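You operate a simulated robot arm through the tools that you are given. There is no shell and no other tool. Be economical: measure what you need, move in short steps, check, and stop when the job is done.

You are at the controls of a simulated robot arm. One attempt, no reset.

TASK
Code the flight on the display with the scanner: point it at the blue tag of its pier.
Fine: blue button first; the flight board gives the pier; scanner back in its cradle, then the green button.

Only the result counts: the job must be done as asked and must still hold three seconds after the hand-in. Knocking over, shifting, dropping, spilling or breaking anything else fails it.

THE ROBOT
A 7-joint arm with a two-finger parallel gripper, fixed in place. Base frame: the origin is at the foot of the arm, x ahead of it, y to its left, z up. Units: mm, rad, N and s.
With the tool pointing down near the work surface it reaches from about 240 to 620 mm from the base axis. Its first joint turns from -1.152 to 1.152 rad. Payload 2.6 kg.
The TCP is the grasp point between the finger pads, 30 mm short of the fingertips. In the tool frame z runs along the fingers and y along their closing line. The gripper opens to 94 mm. The fingers are 28 mm wide and 10 mm thick; the gripper's body (50 by 96 mm) begins 55 mm behind the TCP.
Orientation is that of the tool frame in the base frame, as [roll, pitch, yaw] about the fixed x, y, z axes, in that order (R = Rz(yaw) Ry(pitch) Rx(roll)). With the fingers straight down and closing along the base's y, the tool's x points along the base's -x, its y along +y and its z along -z.

THE INTERFACE
- The arm moves only by the tool apply_moves. Its argument "steps" is a list of rows, each an object (a shift or turn left out is 0, a gripper value left out holds the last) with "delta_pos": the shift along the tool's x, y, z in mm, a list of three; "dr": the turn, a rotation vector about the tool's x, y, z in rad, a list of three; "fingers": the finger opening in mm, from 0 to 94. In form: [{"delta_pos": [tx, ty, tz], "dr": [ax, ay, az], "fingers": fingers}, ...]. A call has 1 to 8 rows; each row shifts and turns the commanded pose from where the row before left it, along the tool's axes as they then stand. Each row takes 0.2 s and may step no farther than 50 mm and 0.15 rad from the row before; otherwise, or with a gripper value out of range, the whole call is refused. A pose out of reach is approached as far as the arm can. The call stops where the force on the tool passes 40 N (or 10 N more than at its start, if that is more) or the arm is blocked; 0.2 s more then pass. The fingers move at their own pace (about 72 mm/s each) and stop on an object; they squeeze with about 28 N. The grip force told is the motor's: it shows also when the fingers shut on nothing. Time passes only in rows, and 0.2 s behind the last, so rows that do not move let the fingers close. It gives the time, the measured TCP pose, the force on the tool (base axes), the opening and the grip force at its end, in the units of the frame above (readings bear some noise).
- Cameras (640 x 400 px; columns grow to the right, rows downward): "scene" is fixed at [44.4, 439.7, 560.8]; the picture's right is [-0.68, -0.73, 0.00], its down [-0.50, 0.46, -0.73] and it looks along [0.54, -0.50, -0.68] (base axes); focal length 214 px, centre (320, 200). "wrist" rides on the gripper at [-37, 0, -58] in the tool frame; the picture's right is [0.00, -1.00, 0.00], its down [0.97, 0.00, -0.24] and it looks along [0.24, 0.00, 0.97] (tool axes); focal length 218 px, centre (320, 200).
- camera(camera): a new picture of that camera. It takes no simulated time.
- point_at(camera, pixels): for up to 12 pixels [column, row] of the newest picture of that camera ("zoom" is the newest enlarged one), the place [x, y, z] in the base frame of the surface seen there, good to about 3 mm, but the place of the scene camera against the robot may be out by one fixed shift of up to 12 mm in any direction. It takes no simulated time.
- inspect(camera, box): a new picture of the part [left, top, right, bottom] of that camera's present view, enlarged. It takes no simulated time.
- finish_job(): hands the job in; it is judged then, once.

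Work in short steps. Measure before you move; look again where a grasp or a placing could have gone wrong, and mend it. You have 80 turns and 46 pictures in all, those below and enlarged ones among them. Open the gripper and draw the arm clear of the work before you hand the job in, unless the task says otherwise; then end with one line.

The tools are called after ">>>" by a JSON object that holds its "op" and its "data". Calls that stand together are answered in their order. apply_moves: Moves the arm, as the interface text tells. Its arguments: {"type":"object","properties":{"steps":{"type":"array","items":{"type":"object","properties":{"delta_pos":{"type":"array","items":{"type":"number"}},"dr":{"type":"array","items":{"type":"number"}},"fingers":{"type":"number"}}}}},"required":["steps"]} The other tools are called the same way: camera (camera) takes a picture; point_at (camera, pixels) gives the place of the surface under pixels of a picture; inspect (camera, box) takes an enlarged picture of a part of a camera's view; finish_job () hands the job in.

At the start:

```text
time_s: 0.0
eef_pos: [340.5, -119.9, 392.7]
tcp_rot: [-3.141, -0.002, -3.141]
force: [1.4, -0.2, -0.2]
grip_width: 93.9
grasp_force: 0.0
```

scene: 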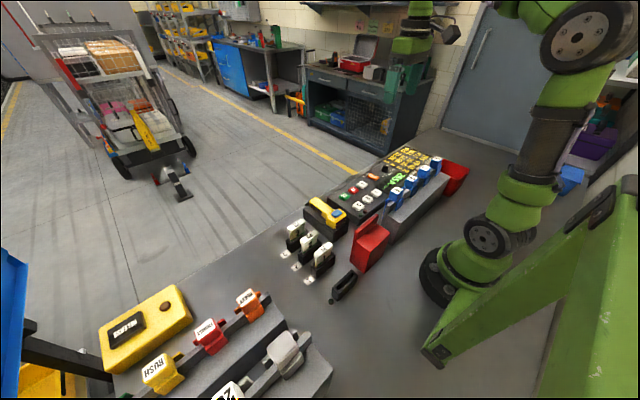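
wrist: 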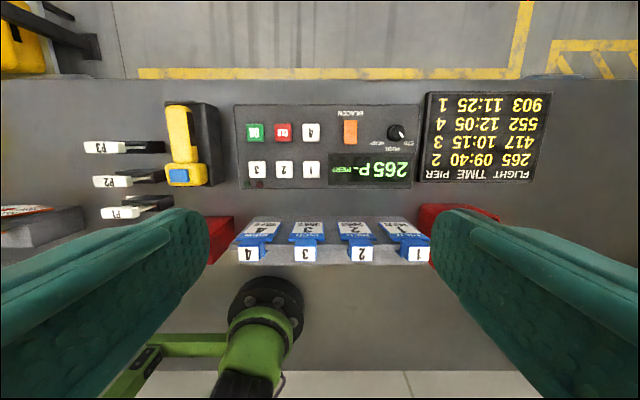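

The wrist view shows the panel with display "265 P-", the flight board (265 → pier 2) and a yellow scanner in a cradle. I'll enlarge the details.

>>> {"op": "inspect", "data": {"camera": "wrist", "box": [80, 85, 330, 240]}}

>>> {"op": "inspect", "data": {"camera": "wrist", "box": [230, 85, 560, 290]}}

>>> {"op": "inspect", "data": {"camera": "scene", "box": [270, 140, 470, 300]}}

```text
2.56 times, centred on (205, 162) of wrist
```

zoom: 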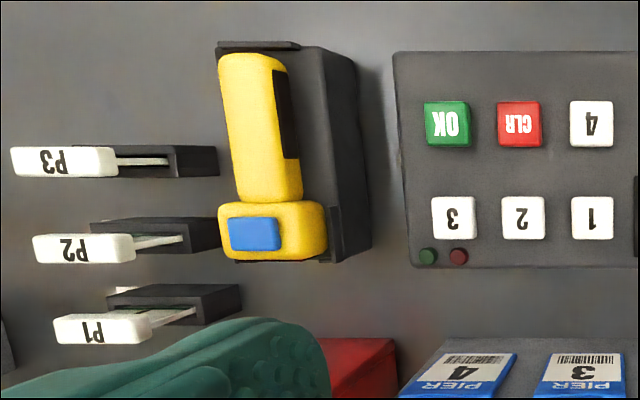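

```text
1.94 times, centred on (395, 188) of wrist
```

zoom: 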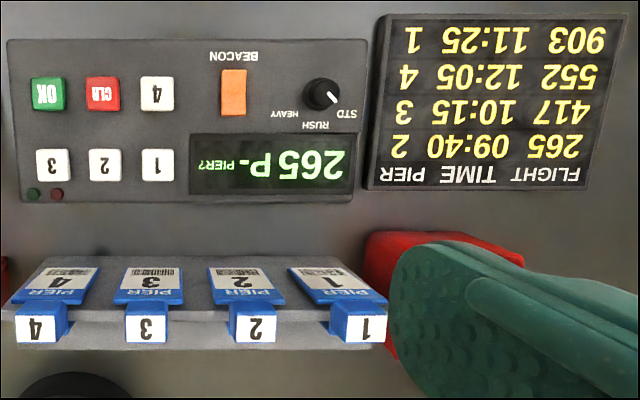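

```text
2.50 times, centred on (370, 220) of scene
```

zoom: 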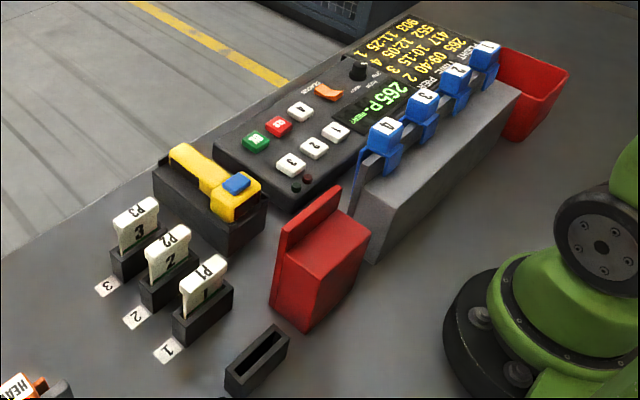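

The blue button sits on the scanner's head, lying in its cradle. I measure the scanner, buttons and tags.

>>> {"op": "point_at", "data": {"camera": "wrist", "pixels": [[180, 176], [205, 176], [171, 110], [186, 145], [210, 110], [170, 183], [255, 132], [302, 242], [357, 234], [362, 254], [350, 227], [305, 227]]}}

>>> {"op": "inspect", "data": {"camera": "scene", "box": [290, 180, 370, 240]}}

>>> {"op": "inspect", "data": {"camera": "wrist", "box": [155, 90, 235, 200]}}

```text
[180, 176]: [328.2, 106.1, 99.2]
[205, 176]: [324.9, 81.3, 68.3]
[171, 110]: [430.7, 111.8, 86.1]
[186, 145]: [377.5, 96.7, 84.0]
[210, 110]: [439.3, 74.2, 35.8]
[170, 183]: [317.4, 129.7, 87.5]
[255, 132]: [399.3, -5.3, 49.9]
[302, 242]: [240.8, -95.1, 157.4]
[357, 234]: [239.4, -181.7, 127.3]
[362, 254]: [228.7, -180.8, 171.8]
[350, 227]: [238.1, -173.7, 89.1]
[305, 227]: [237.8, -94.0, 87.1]
```

```text
6.67 times, centred on (330, 210) of scene
```

zoom: 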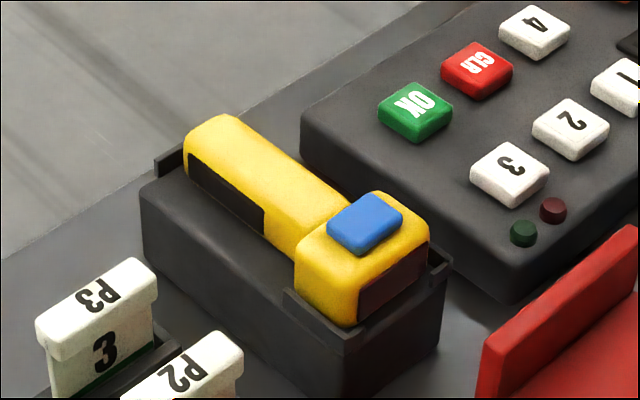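

```text
3.64 times, centred on (195, 145) of wrist
```

zoom: 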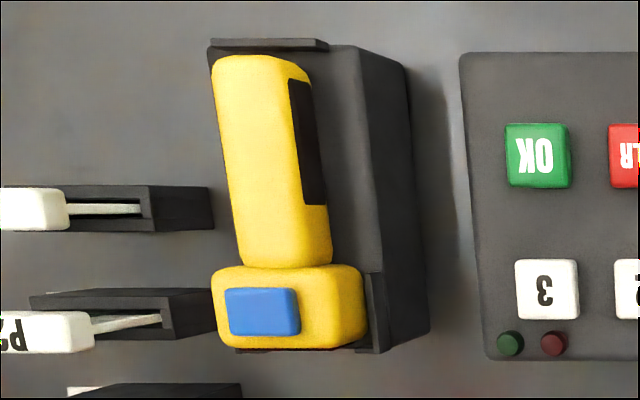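

Scanner window faces −x, the tags hang on the rail at x≈238 facing +x, with tag 2 at y≈−178. I move above the scanner for a closer look.

>>> {"op": "apply_moves", "data": {"steps": [{"delta_pos": [0, 37.7, 24]}, {"delta_pos": [0, 37.7, 24]}, {"delta_pos": [0, 37.7, 24]}, {"delta_pos": [0, 37.7, 24]}, {"delta_pos": [0, 37.7, 24]}, {"delta_pos": [0, 37.7, 24]}, {}]}}

>>> {"op": "camera", "data": {"camera": "wrist"}}

```text
time_s: 1.6
eef_pos: [339.1, 106.3, 248.3]
tcp_rot: [3.139, -0.001, 3.141]
force: [0.6, -0.4, -0.5]
grip_width: 94.2
grasp_force: 0.0
```

```text
38 pictures are left
```

wrist: 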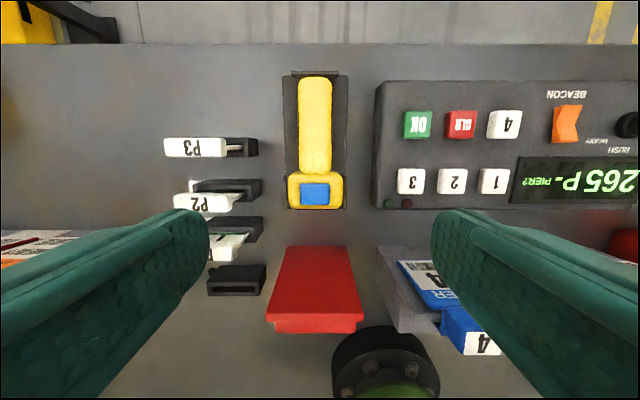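

Measuring the button, handle, cradle and OK button from here.

>>> {"op": "point_at", "data": {"camera": "wrist", "pixels": [[315, 194], [302, 140], [329, 140], [315, 130], [315, 82], [315, 170], [290, 190], [341, 190], [315, 207], [417, 124], [338, 130], [415, 112]]}}

```text
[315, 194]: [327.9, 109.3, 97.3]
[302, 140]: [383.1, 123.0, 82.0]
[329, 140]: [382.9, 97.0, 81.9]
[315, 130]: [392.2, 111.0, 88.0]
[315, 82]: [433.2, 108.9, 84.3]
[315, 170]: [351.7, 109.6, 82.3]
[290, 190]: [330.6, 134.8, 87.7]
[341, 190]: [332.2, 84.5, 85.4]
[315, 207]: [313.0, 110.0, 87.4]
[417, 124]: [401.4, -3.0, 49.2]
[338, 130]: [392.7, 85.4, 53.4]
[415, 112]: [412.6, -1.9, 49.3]
```

Blue button at about (328,109,98). I close the fingers and go above it with the tip just clear.

>>> {"op": "apply_moves", "data": {"steps": [{"delta_pos": [11, 3, 20], "fingers": 0}, {"delta_pos": [0, 0, 40]}, {"delta_pos": [0, 0, 40]}, {}, {}]}}

```text
time_s: 2.8
eef_pos: [329.1, 107.6, 149.7]
tcp_rot: [-3.141, -0.001, -3.14]
force: [-0.5, 0.2, 0.4]
grip_width: 0.0
grasp_force: 28.1
```

Tip is at z≈120; I press down slowly onto the button.

>>> {"op": "apply_moves", "data": {"steps": [{"delta_pos": [0, 1, 12]}, {"delta_pos": [0, 0, 6]}, {"delta_pos": [0, 0, 3]}, {"delta_pos": [0, 0, 2]}]}}

```text
time_s: 3.8
eef_pos: [329.8, 110.1, 126.0]
tcp_rot: [3.141, 0.0, 3.141]
force: [-0.2, -0.7, 0.9]
grip_width: 0.3
grasp_force: 27.5
```

>>> {"op": "apply_moves", "data": {"steps": [{"delta_pos": [0, 0, 1.5]}, {"delta_pos": [0, 0, 1.5]}]}}

>>> {"op": "camera", "data": {"camera": "scene"}}

```text
time_s: 4.4
eef_pos: [328.5, 110.1, 122.7]
tcp_rot: [-3.142, -0.001, -3.14]
force: [-0.4, -0.9, 1.5]
grip_width: 0.0
grasp_force: 28.6
```

```text
37 pictures are left
```

scene: 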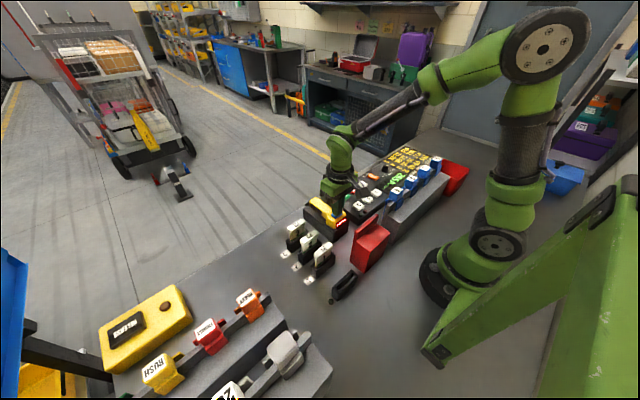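

The window now seems lit red near (341,221); I enlarge to confirm.

>>> {"op": "inspect", "data": {"camera": "scene", "box": [290, 180, 370, 240]}}

>>> {"op": "inspect", "data": {"camera": "scene", "box": [340, 140, 470, 240]}}

```text
6.67 times, centred on (330, 210) of scene
```

zoom: 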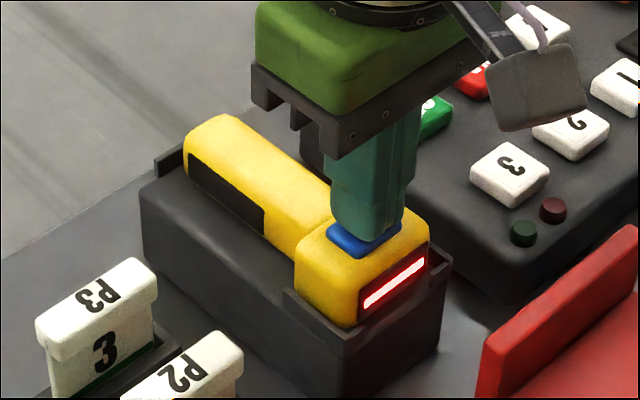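

```text
4.00 times, centred on (405, 190) of scene
```

zoom: 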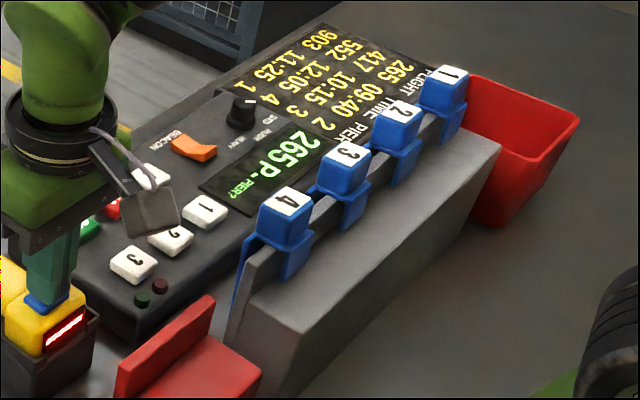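

The scanner is lit. I release the button and check it stays on.

>>> {"op": "apply_moves", "data": {"steps": [{"delta_pos": [0, 0, -30]}, {"delta_pos": [-25, 0, -15]}, {"delta_pos": [-40, 0, 0], "fingers": 54}, {}]}}

>>> {"op": "inspect", "data": {"camera": "scene", "box": [290, 180, 370, 240]}}

>>> {"op": "camera", "data": {"camera": "wrist"}}

```text
time_s: 5.4
eef_pos: [396.0, 109.9, 168.1]
tcp_rot: [-3.14, 0.0, -3.141]
force: [0.2, -1.1, -1.0]
grip_width: 53.9
grasp_force: 0.0
```

```text
6.67 times, centred on (330, 210) of scene
```

zoom: 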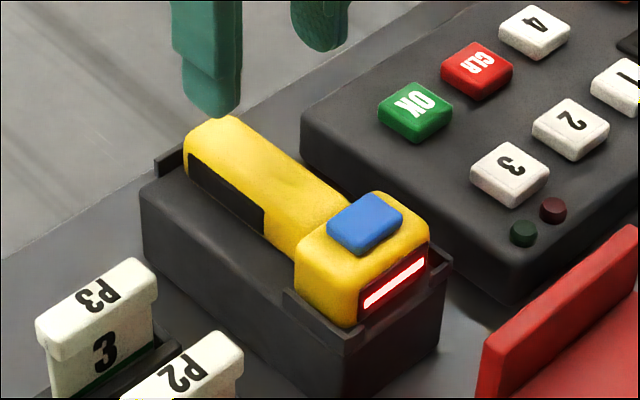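

```text
33 pictures are left
```

wrist: 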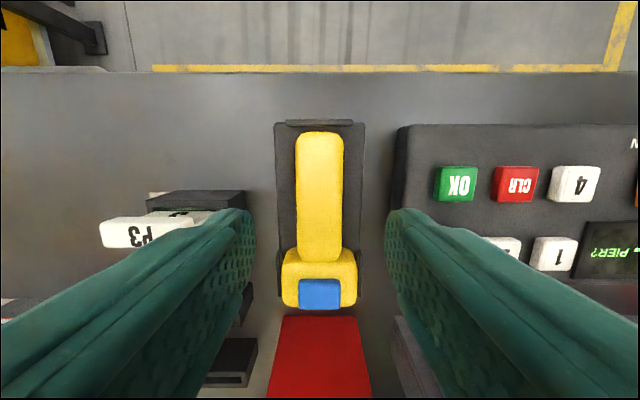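

It stays lit. I check clearance beside the handle before descending.

>>> {"op": "point_at", "data": {"camera": "wrist", "pixels": [[243, 197], [205, 215], [402, 160], [290, 200], [355, 200], [320, 200], [297, 190], [343, 190], [357, 260], [320, 124], [320, 134], [320, 250]]}}

```text
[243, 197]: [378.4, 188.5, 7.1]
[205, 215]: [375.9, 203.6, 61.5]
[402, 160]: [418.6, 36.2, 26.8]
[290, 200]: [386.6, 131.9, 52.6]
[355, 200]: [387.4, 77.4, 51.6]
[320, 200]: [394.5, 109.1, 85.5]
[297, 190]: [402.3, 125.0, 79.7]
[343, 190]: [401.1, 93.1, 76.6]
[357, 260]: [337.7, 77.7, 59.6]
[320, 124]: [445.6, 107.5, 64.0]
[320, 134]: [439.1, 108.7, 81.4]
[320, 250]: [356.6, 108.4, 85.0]
```

Cradle top is z≈52 and the neighbours are clear. I descend to TCP z≈87 at x≈384 and close.

>>> {"op": "apply_moves", "data": {"steps": [{"delta_pos": [12, -0.5, 35]}, {"delta_pos": [0, 0, 30]}, {"delta_pos": [0, 0, 16]}, {}, {"fingers": 20}, {"fingers": 0}, {}]}}

```text
time_s: 7.0
eef_pos: [383.1, 106.4, 87.5]
tcp_rot: [-3.141, -0.002, -3.141]
force: [0.0, 1.0, -0.6]
grip_width: 37.7
grasp_force: 27.8
```

Held at 37.7 mm. I lift straight up a bit and check.

>>> {"op": "apply_moves", "data": {"steps": [{"delta_pos": [0, 0, -10]}, {"delta_pos": [0, 0, -25]}, {"delta_pos": [0, 0, -45]}, {"delta_pos": [0, 0, -45]}, {}]}}

>>> {"op": "inspect", "data": {"camera": "scene", "box": [280, 140, 400, 240]}}

>>> {"op": "camera", "data": {"camera": "wrist"}}

```text
time_s: 8.2
eef_pos: [380.8, 108.0, 212.6]
tcp_rot: [3.141, 0.0, -3.141]
force: [-0.1, 0.3, -2.9]
grip_width: 37.5
grasp_force: 28.5
```

```text
4.00 times, centred on (340, 190) of scene
```

zoom: 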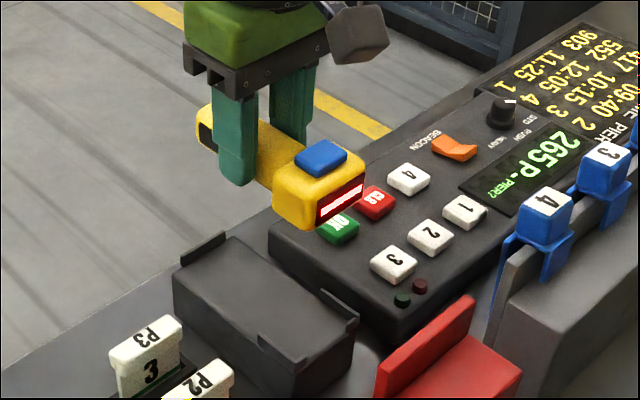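

```text
31 pictures are left
```

wrist: 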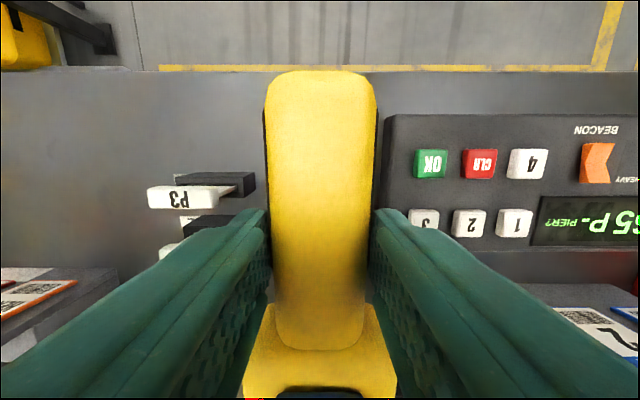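

Scanner is held level and lit. I traverse at this height (beam ~z 200, over the tags) to y≈−179, so that no other tag is scanned.

>>> {"op": "apply_moves", "data": {"steps": [{"delta_pos": [0, -48.1, 0]}, {"delta_pos": [0, -48.1, 0]}, {"delta_pos": [0, -48.1, 0]}, {"delta_pos": [0, -48.1, 0]}, {"delta_pos": [0, -48.1, 0]}, {"delta_pos": [0, -48.3, 0]}, {}]}}

>>> {"op": "inspect", "data": {"camera": "scene", "box": [340, 100, 480, 210]}}

>>> {"op": "camera", "data": {"camera": "wrist"}}

```text
time_s: 9.8
eef_pos: [381.0, -180.1, 211.1]
tcp_rot: [-3.14, 0.001, -3.141]
force: [-0.8, 0.7, -2.9]
grip_width: 33.6
grasp_force: 27.7
```

```text
3.64 times, centred on (410, 155) of scene
```

zoom: 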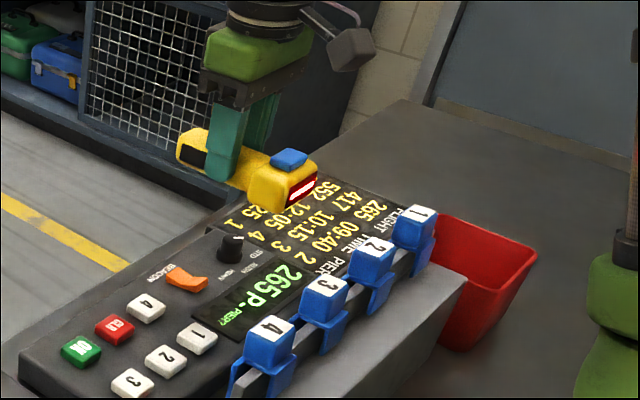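

```text
29 pictures are left
```

wrist: 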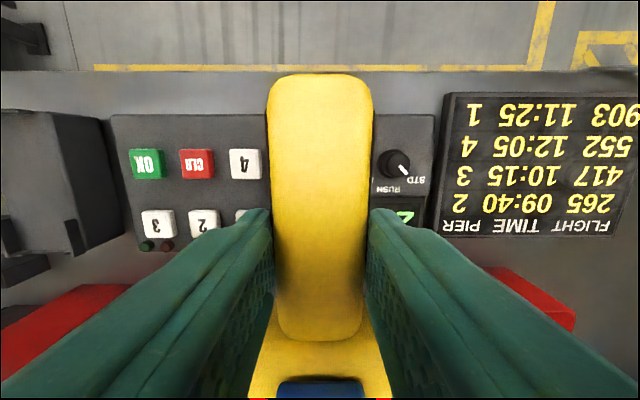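

Display still reads "265 P-". I check heights of beacon and knob below, and tag 2's position in the zoom-less wrist data.

>>> {"op": "point_at", "data": {"camera": "zoom", "pixels": [[185, 278], [230, 245], [240, 315], [375, 245], [357, 282], [302, 190], [288, 155], [260, 180], [330, 285]]}}

>>> {"op": "point_at", "data": {"camera": "wrist", "pixels": [[320, 100], [320, 200], [320, 300], [320, 360], [320, 388], [390, 162]]}}

```text
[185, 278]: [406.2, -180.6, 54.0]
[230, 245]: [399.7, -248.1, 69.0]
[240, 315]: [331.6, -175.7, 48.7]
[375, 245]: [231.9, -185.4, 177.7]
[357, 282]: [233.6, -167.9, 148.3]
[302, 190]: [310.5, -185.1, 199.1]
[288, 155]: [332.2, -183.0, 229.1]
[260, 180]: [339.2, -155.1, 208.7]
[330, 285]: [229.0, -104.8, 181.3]
```

```text
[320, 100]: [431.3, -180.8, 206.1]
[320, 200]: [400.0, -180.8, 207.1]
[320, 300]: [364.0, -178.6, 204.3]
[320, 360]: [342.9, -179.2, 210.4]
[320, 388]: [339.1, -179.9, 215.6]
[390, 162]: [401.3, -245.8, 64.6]
```

Window is ~17 mm below the TCP height; tag 2 is centred at y≈−179, barcode z≈70–110. I descend to TCP z≈111.

>>> {"op": "apply_moves", "data": {"steps": [{"delta_pos": [0, 0, 35]}, {"delta_pos": [0, 0, 35]}, {"delta_pos": [0, 0, 30]}, {}, {}]}}

>>> {"op": "inspect", "data": {"camera": "scene", "box": [340, 130, 450, 215]}}

```text
time_s: 11.0
eef_pos: [381.3, -177.5, 111.4]
tcp_rot: [-3.141, 0.0, -3.141]
force: [-0.1, 0.1, -1.7]
grip_width: 33.8
grasp_force: 28.3
```

```text
4.71 times, centred on (395, 172) of scene
```

zoom: 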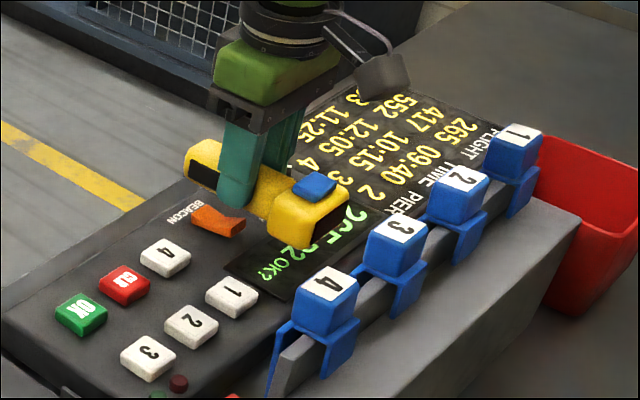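

Display now shows "...OK?" and the beam is off: it read. I raise and verify the digit.

>>> {"op": "apply_moves", "data": {"steps": [{"delta_pos": [0, 0, -35]}, {"delta_pos": [0, 0, -35]}, {"delta_pos": [0, 0, -30]}, {"delta_pos": [0, 48.1, 0]}, {"delta_pos": [0, 48.1, 0]}, {}]}}

>>> {"op": "inspect", "data": {"camera": "scene", "box": [340, 130, 450, 215]}}

```text
time_s: 12.4
eef_pos: [380.2, -82.5, 211.8]
tcp_rot: [-3.14, 0.0, 3.141]
force: [0.9, -0.7, -1.9]
grip_width: 33.8
grasp_force: 28.4
```

```text
4.71 times, centred on (395, 172) of scene
```

zoom: 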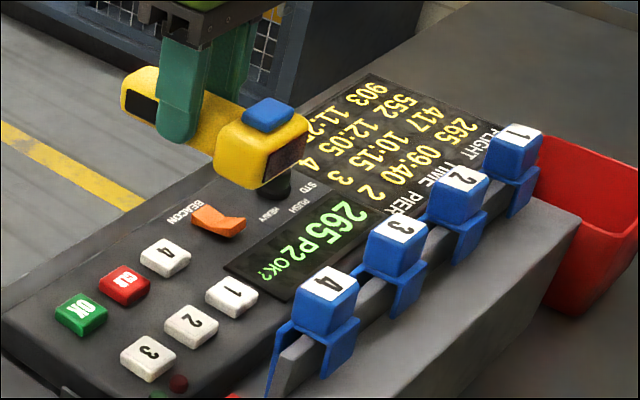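

Display reads "265 P2 OK?". I carry the scanner back above its cradle and look.

>>> {"op": "apply_moves", "data": {"steps": [{"delta_pos": [0, 48.1, 0]}, {"delta_pos": [0, 48.1, 0]}, {"delta_pos": [0, 48.1, 0]}, {"delta_pos": [0, 48.2, 0]}, {"delta_pos": [0, 0, 40]}, {"delta_pos": [0, 0, 40]}, {}]}}

>>> {"op": "inspect", "data": {"camera": "scene", "box": [280, 160, 376, 240]}}

>>> {"op": "camera", "data": {"camera": "wrist"}}

```text
time_s: 14.0
eef_pos: [382.8, 108.2, 132.6]
tcp_rot: [-3.141, -0.001, -3.139]
force: [0.3, -0.7, -2.6]
grip_width: 33.7
grasp_force: 27.8
```

```text
5.00 times, centred on (328, 200) of scene
```

zoom: 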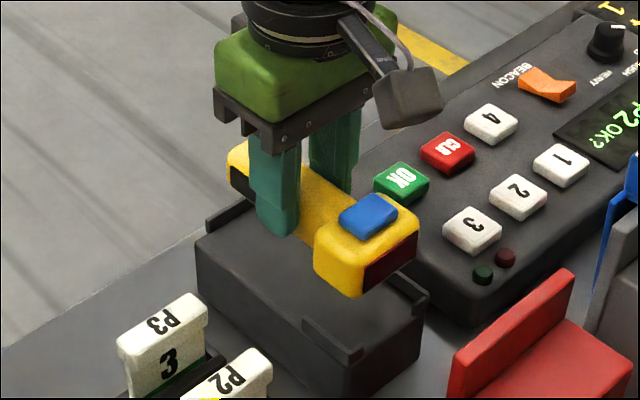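

```text
25 pictures are left
```

wrist: 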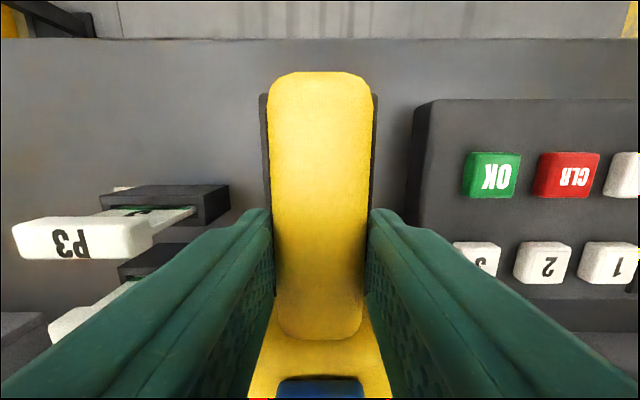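

>>> {"op": "point_at", "data": {"camera": "wrist", "pixels": [[320, 85], [320, 130], [320, 200], [320, 260], [320, 300], [320, 325], [320, 358], [320, 390], [262, 140], [376, 140], [285, 90], [355, 90]]}}

>>> {"op": "point_at", "data": {"camera": "zoom", "pixels": [[370, 215], [385, 270], [335, 265], [230, 220], [330, 330], [415, 295], [250, 160]]}}

```text
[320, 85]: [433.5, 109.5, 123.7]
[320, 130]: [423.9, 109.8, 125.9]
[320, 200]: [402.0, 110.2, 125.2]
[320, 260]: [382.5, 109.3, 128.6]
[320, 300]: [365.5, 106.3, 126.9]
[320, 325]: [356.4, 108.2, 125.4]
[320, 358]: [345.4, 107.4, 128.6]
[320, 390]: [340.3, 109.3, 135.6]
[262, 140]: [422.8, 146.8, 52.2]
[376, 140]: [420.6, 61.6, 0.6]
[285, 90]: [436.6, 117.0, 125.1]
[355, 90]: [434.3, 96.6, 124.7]
```

```text
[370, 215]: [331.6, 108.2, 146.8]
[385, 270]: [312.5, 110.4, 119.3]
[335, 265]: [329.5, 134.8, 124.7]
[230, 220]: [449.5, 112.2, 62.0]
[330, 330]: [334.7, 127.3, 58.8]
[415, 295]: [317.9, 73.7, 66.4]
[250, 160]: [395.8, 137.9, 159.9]
```

Scanner is level, x/y as at the pick-up, hanging ~4 mm lower in the grip. I lower toward contact.

>>> {"op": "apply_moves", "data": {"steps": [{"delta_pos": [0, 0, 20]}, {"delta_pos": [0, 0, 12]}, {"delta_pos": [0, 0, 4]}, {"delta_pos": [0, 0, 2]}, {}]}}

>>> {"op": "inspect", "data": {"camera": "scene", "box": [280, 160, 376, 240]}}

```text
time_s: 15.2
eef_pos: [383.1, 108.4, 92.4]
tcp_rot: [3.14, 0.0, -3.141]
force: [0.0, -0.3, -2.4]
grip_width: 33.4
grasp_force: 28.2
```

```text
5.00 times, centred on (328, 200) of scene
```

zoom: 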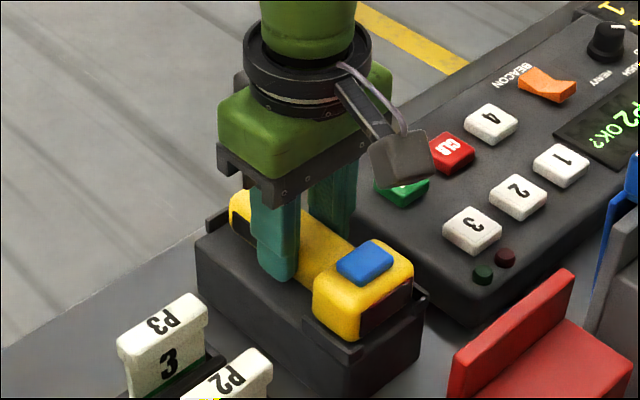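

Aligned inside the lips, still hanging (−2.4 N). I lower in small steps until contact.

>>> {"op": "apply_moves", "data": {"steps": [{"delta_pos": [0, 0, 1.5]}, {"delta_pos": [0, 0, 1.5]}]}}

```text
time_s: 15.8
eef_pos: [382.1, 108.1, 91.0]
tcp_rot: [3.141, 0.001, 3.14]
force: [-0.7, -0.9, 3.2]
grip_width: 33.5
grasp_force: 27.7
```

Contact is made (+3.2 N). One more small step, then I release gently.

>>> {"op": "apply_moves", "data": {"steps": [{"delta_pos": [0, 0, 1]}, {"fingers": 40}, {"fingers": 54}, {}]}}

>>> {"op": "inspect", "data": {"camera": "scene", "box": [280, 160, 376, 240]}}

```text
time_s: 16.8
eef_pos: [382.6, 108.9, 88.0]
tcp_rot: [-3.142, 0.001, -3.141]
force: [0.4, 0.0, 0.4]
grip_width: 53.9
grasp_force: 0.0
```

```text
5.00 times, centred on (328, 200) of scene
```

zoom: 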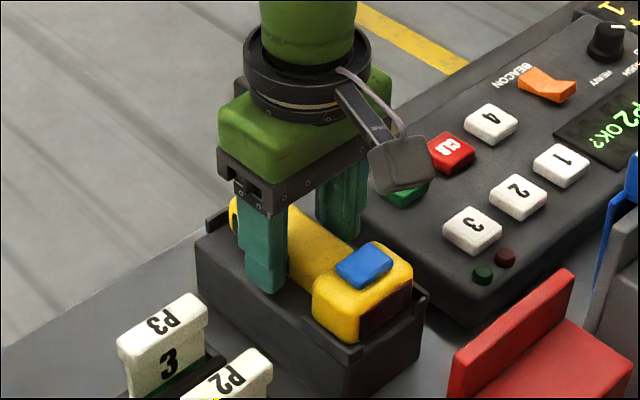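

The scanner rests in the cradle. I raise the arm, close the fingers on the way up and check the seating.

>>> {"op": "apply_moves", "data": {"steps": [{"delta_pos": [0, 0, -30]}, {"delta_pos": [0, 0, -40]}, {"delta_pos": [0, 0, -40]}, {}]}}

>>> {"op": "camera", "data": {"camera": "wrist"}}

>>> {"op": "inspect", "data": {"camera": "scene", "box": [280, 160, 376, 240]}}

```text
time_s: 17.8
eef_pos: [380.8, 107.4, 200.0]
tcp_rot: [-3.141, -0.001, -3.141]
force: [-0.3, 0.4, 0.0]
grip_width: 53.9
grasp_force: 0.1
```

```text
22 pictures are left
```

wrist: 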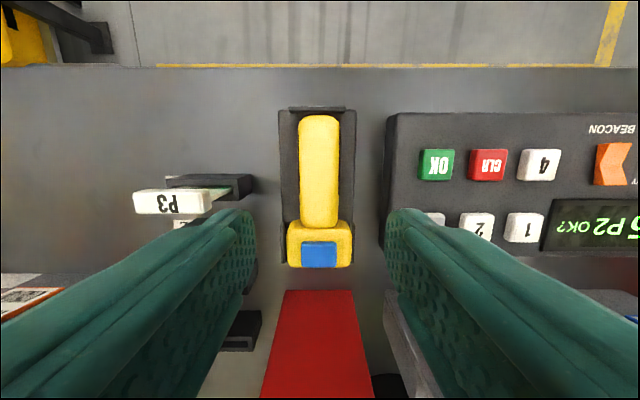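

```text
5.00 times, centred on (328, 200) of scene
```

zoom: 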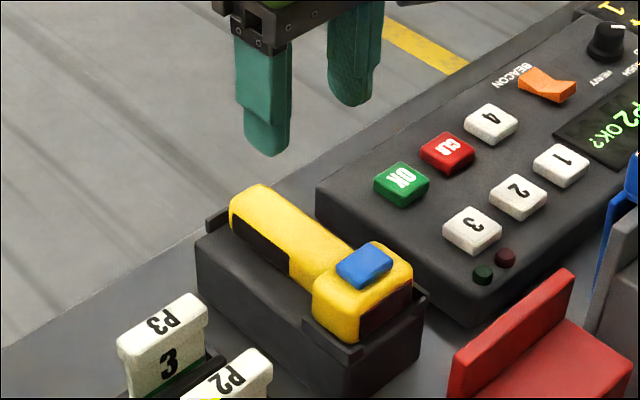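

The scanner sits like at the start. I measure the OK button (436,165) and the scanner's seating.

>>> {"op": "point_at", "data": {"camera": "wrist", "pixels": [[436, 165], [319, 255], [319, 170], [319, 123], [319, 215], [425, 165], [448, 165], [436, 152], [436, 176]]}}

```text
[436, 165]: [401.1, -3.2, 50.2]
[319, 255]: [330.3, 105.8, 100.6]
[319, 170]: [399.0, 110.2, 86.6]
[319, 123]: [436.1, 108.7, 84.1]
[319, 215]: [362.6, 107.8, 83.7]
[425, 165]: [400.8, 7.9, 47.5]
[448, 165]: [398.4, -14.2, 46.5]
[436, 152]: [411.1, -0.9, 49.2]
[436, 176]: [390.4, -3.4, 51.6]
```

Seated. OK button centre is (401,−3,49). I go over it with fingers closed.

>>> {"op": "apply_moves", "data": {"steps": [{"delta_pos": [-9, -38, 0], "fingers": 0}, {"delta_pos": [-9.5, -38, 0]}, {"delta_pos": [0, -36.8, 0]}, {"delta_pos": [0, 0, 45]}, {"delta_pos": [0, 0, 45]}, {"delta_pos": [0, 0, 20]}, {}]}}

```text
time_s: 19.4
eef_pos: [399.1, -5.4, 89.3]
tcp_rot: [3.14, 0.0, 3.141]
force: [0.0, -0.4, -0.1]
grip_width: 0.0
grasp_force: 27.8
```

Tip at z≈59; I press gently.

>>> {"op": "apply_moves", "data": {"steps": [{"delta_pos": [0, 1, 6]}, {"delta_pos": [0, 0, 3]}, {"delta_pos": [0, 0, 2]}, {"delta_pos": [0, 0, 1.5]}]}}

>>> {"op": "inspect", "data": {"camera": "scene", "box": [330, 130, 450, 215]}}

```text
time_s: 20.4
eef_pos: [400.9, -2.3, 76.6]
tcp_rot: [3.14, -0.001, -3.141]
force: [-0.6, 0.5, 1.8]
grip_width: 0.0
grasp_force: 27.9
```

```text
4.71 times, centred on (390, 172) of scene
```

zoom: 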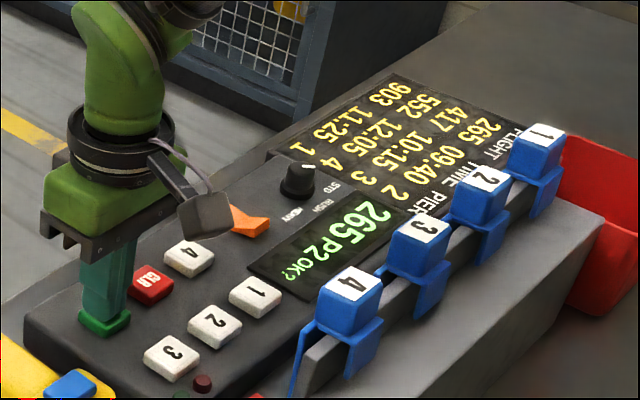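

Not yet registered; light contact only (1.8 N). I press a little deeper.

>>> {"op": "apply_moves", "data": {"steps": [{"delta_pos": [0, 0, 1.5]}, {"delta_pos": [0, 0, 1]}]}}

>>> {"op": "inspect", "data": {"camera": "scene", "box": [330, 130, 450, 215]}}

```text
time_s: 21.0
eef_pos: [400.2, -3.0, 73.9]
tcp_rot: [-3.141, 0.001, -3.141]
force: [0.3, 1.9, 3.4]
grip_width: 0.0
grasp_force: 27.6
```

```text
4.71 times, centred on (390, 172) of scene
```

zoom: 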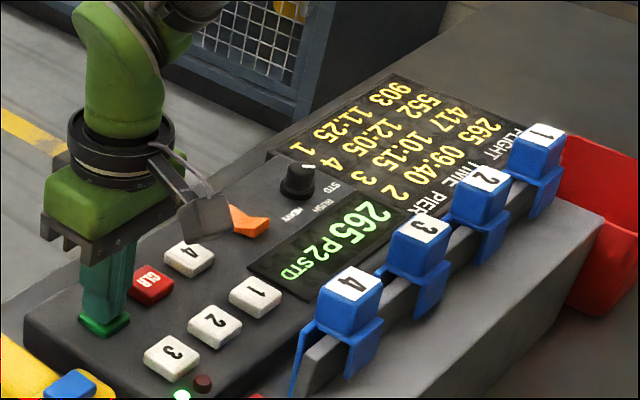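

Display shows "265 P2 STD" and the green lamp is lit. I retreat upward, open the gripper and do a final check.

>>> {"op": "apply_moves", "data": {"steps": [{"delta_pos": [0, 0, -30]}, {"delta_pos": [0, 0, -45]}, {"delta_pos": [0, 0, -45]}, {"delta_pos": [0, 0, -45], "fingers": 90}, {"delta_pos": [0, 0, -45]}, {}, {}]}}

>>> {"op": "inspect", "data": {"camera": "scene", "box": [280, 120, 460, 250]}}

```text
time_s: 22.6
eef_pos: [401.1, -1.4, 285.7]
tcp_rot: [3.142, 0.001, 3.141]
force: [0.2, -0.2, -0.2]
grip_width: 89.9
grasp_force: 0.1
```

```text
3.08 times, centred on (370, 185) of scene
```

zoom: 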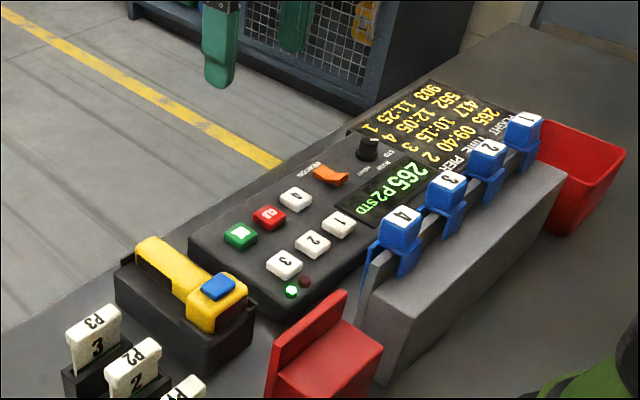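

The display holds "265 P2 STD", the green lamp is lit, the scanner is in its cradle and the arm is clear. Handing in.

>>> {"op": "finish_job", "data": {}}

```text
The job is handed in.
```

Flight 265 is coded to pier 2: the display reads "265 P2 STD" with the green lamp lit, the scanner is back in its cradle, and the job is handed in.
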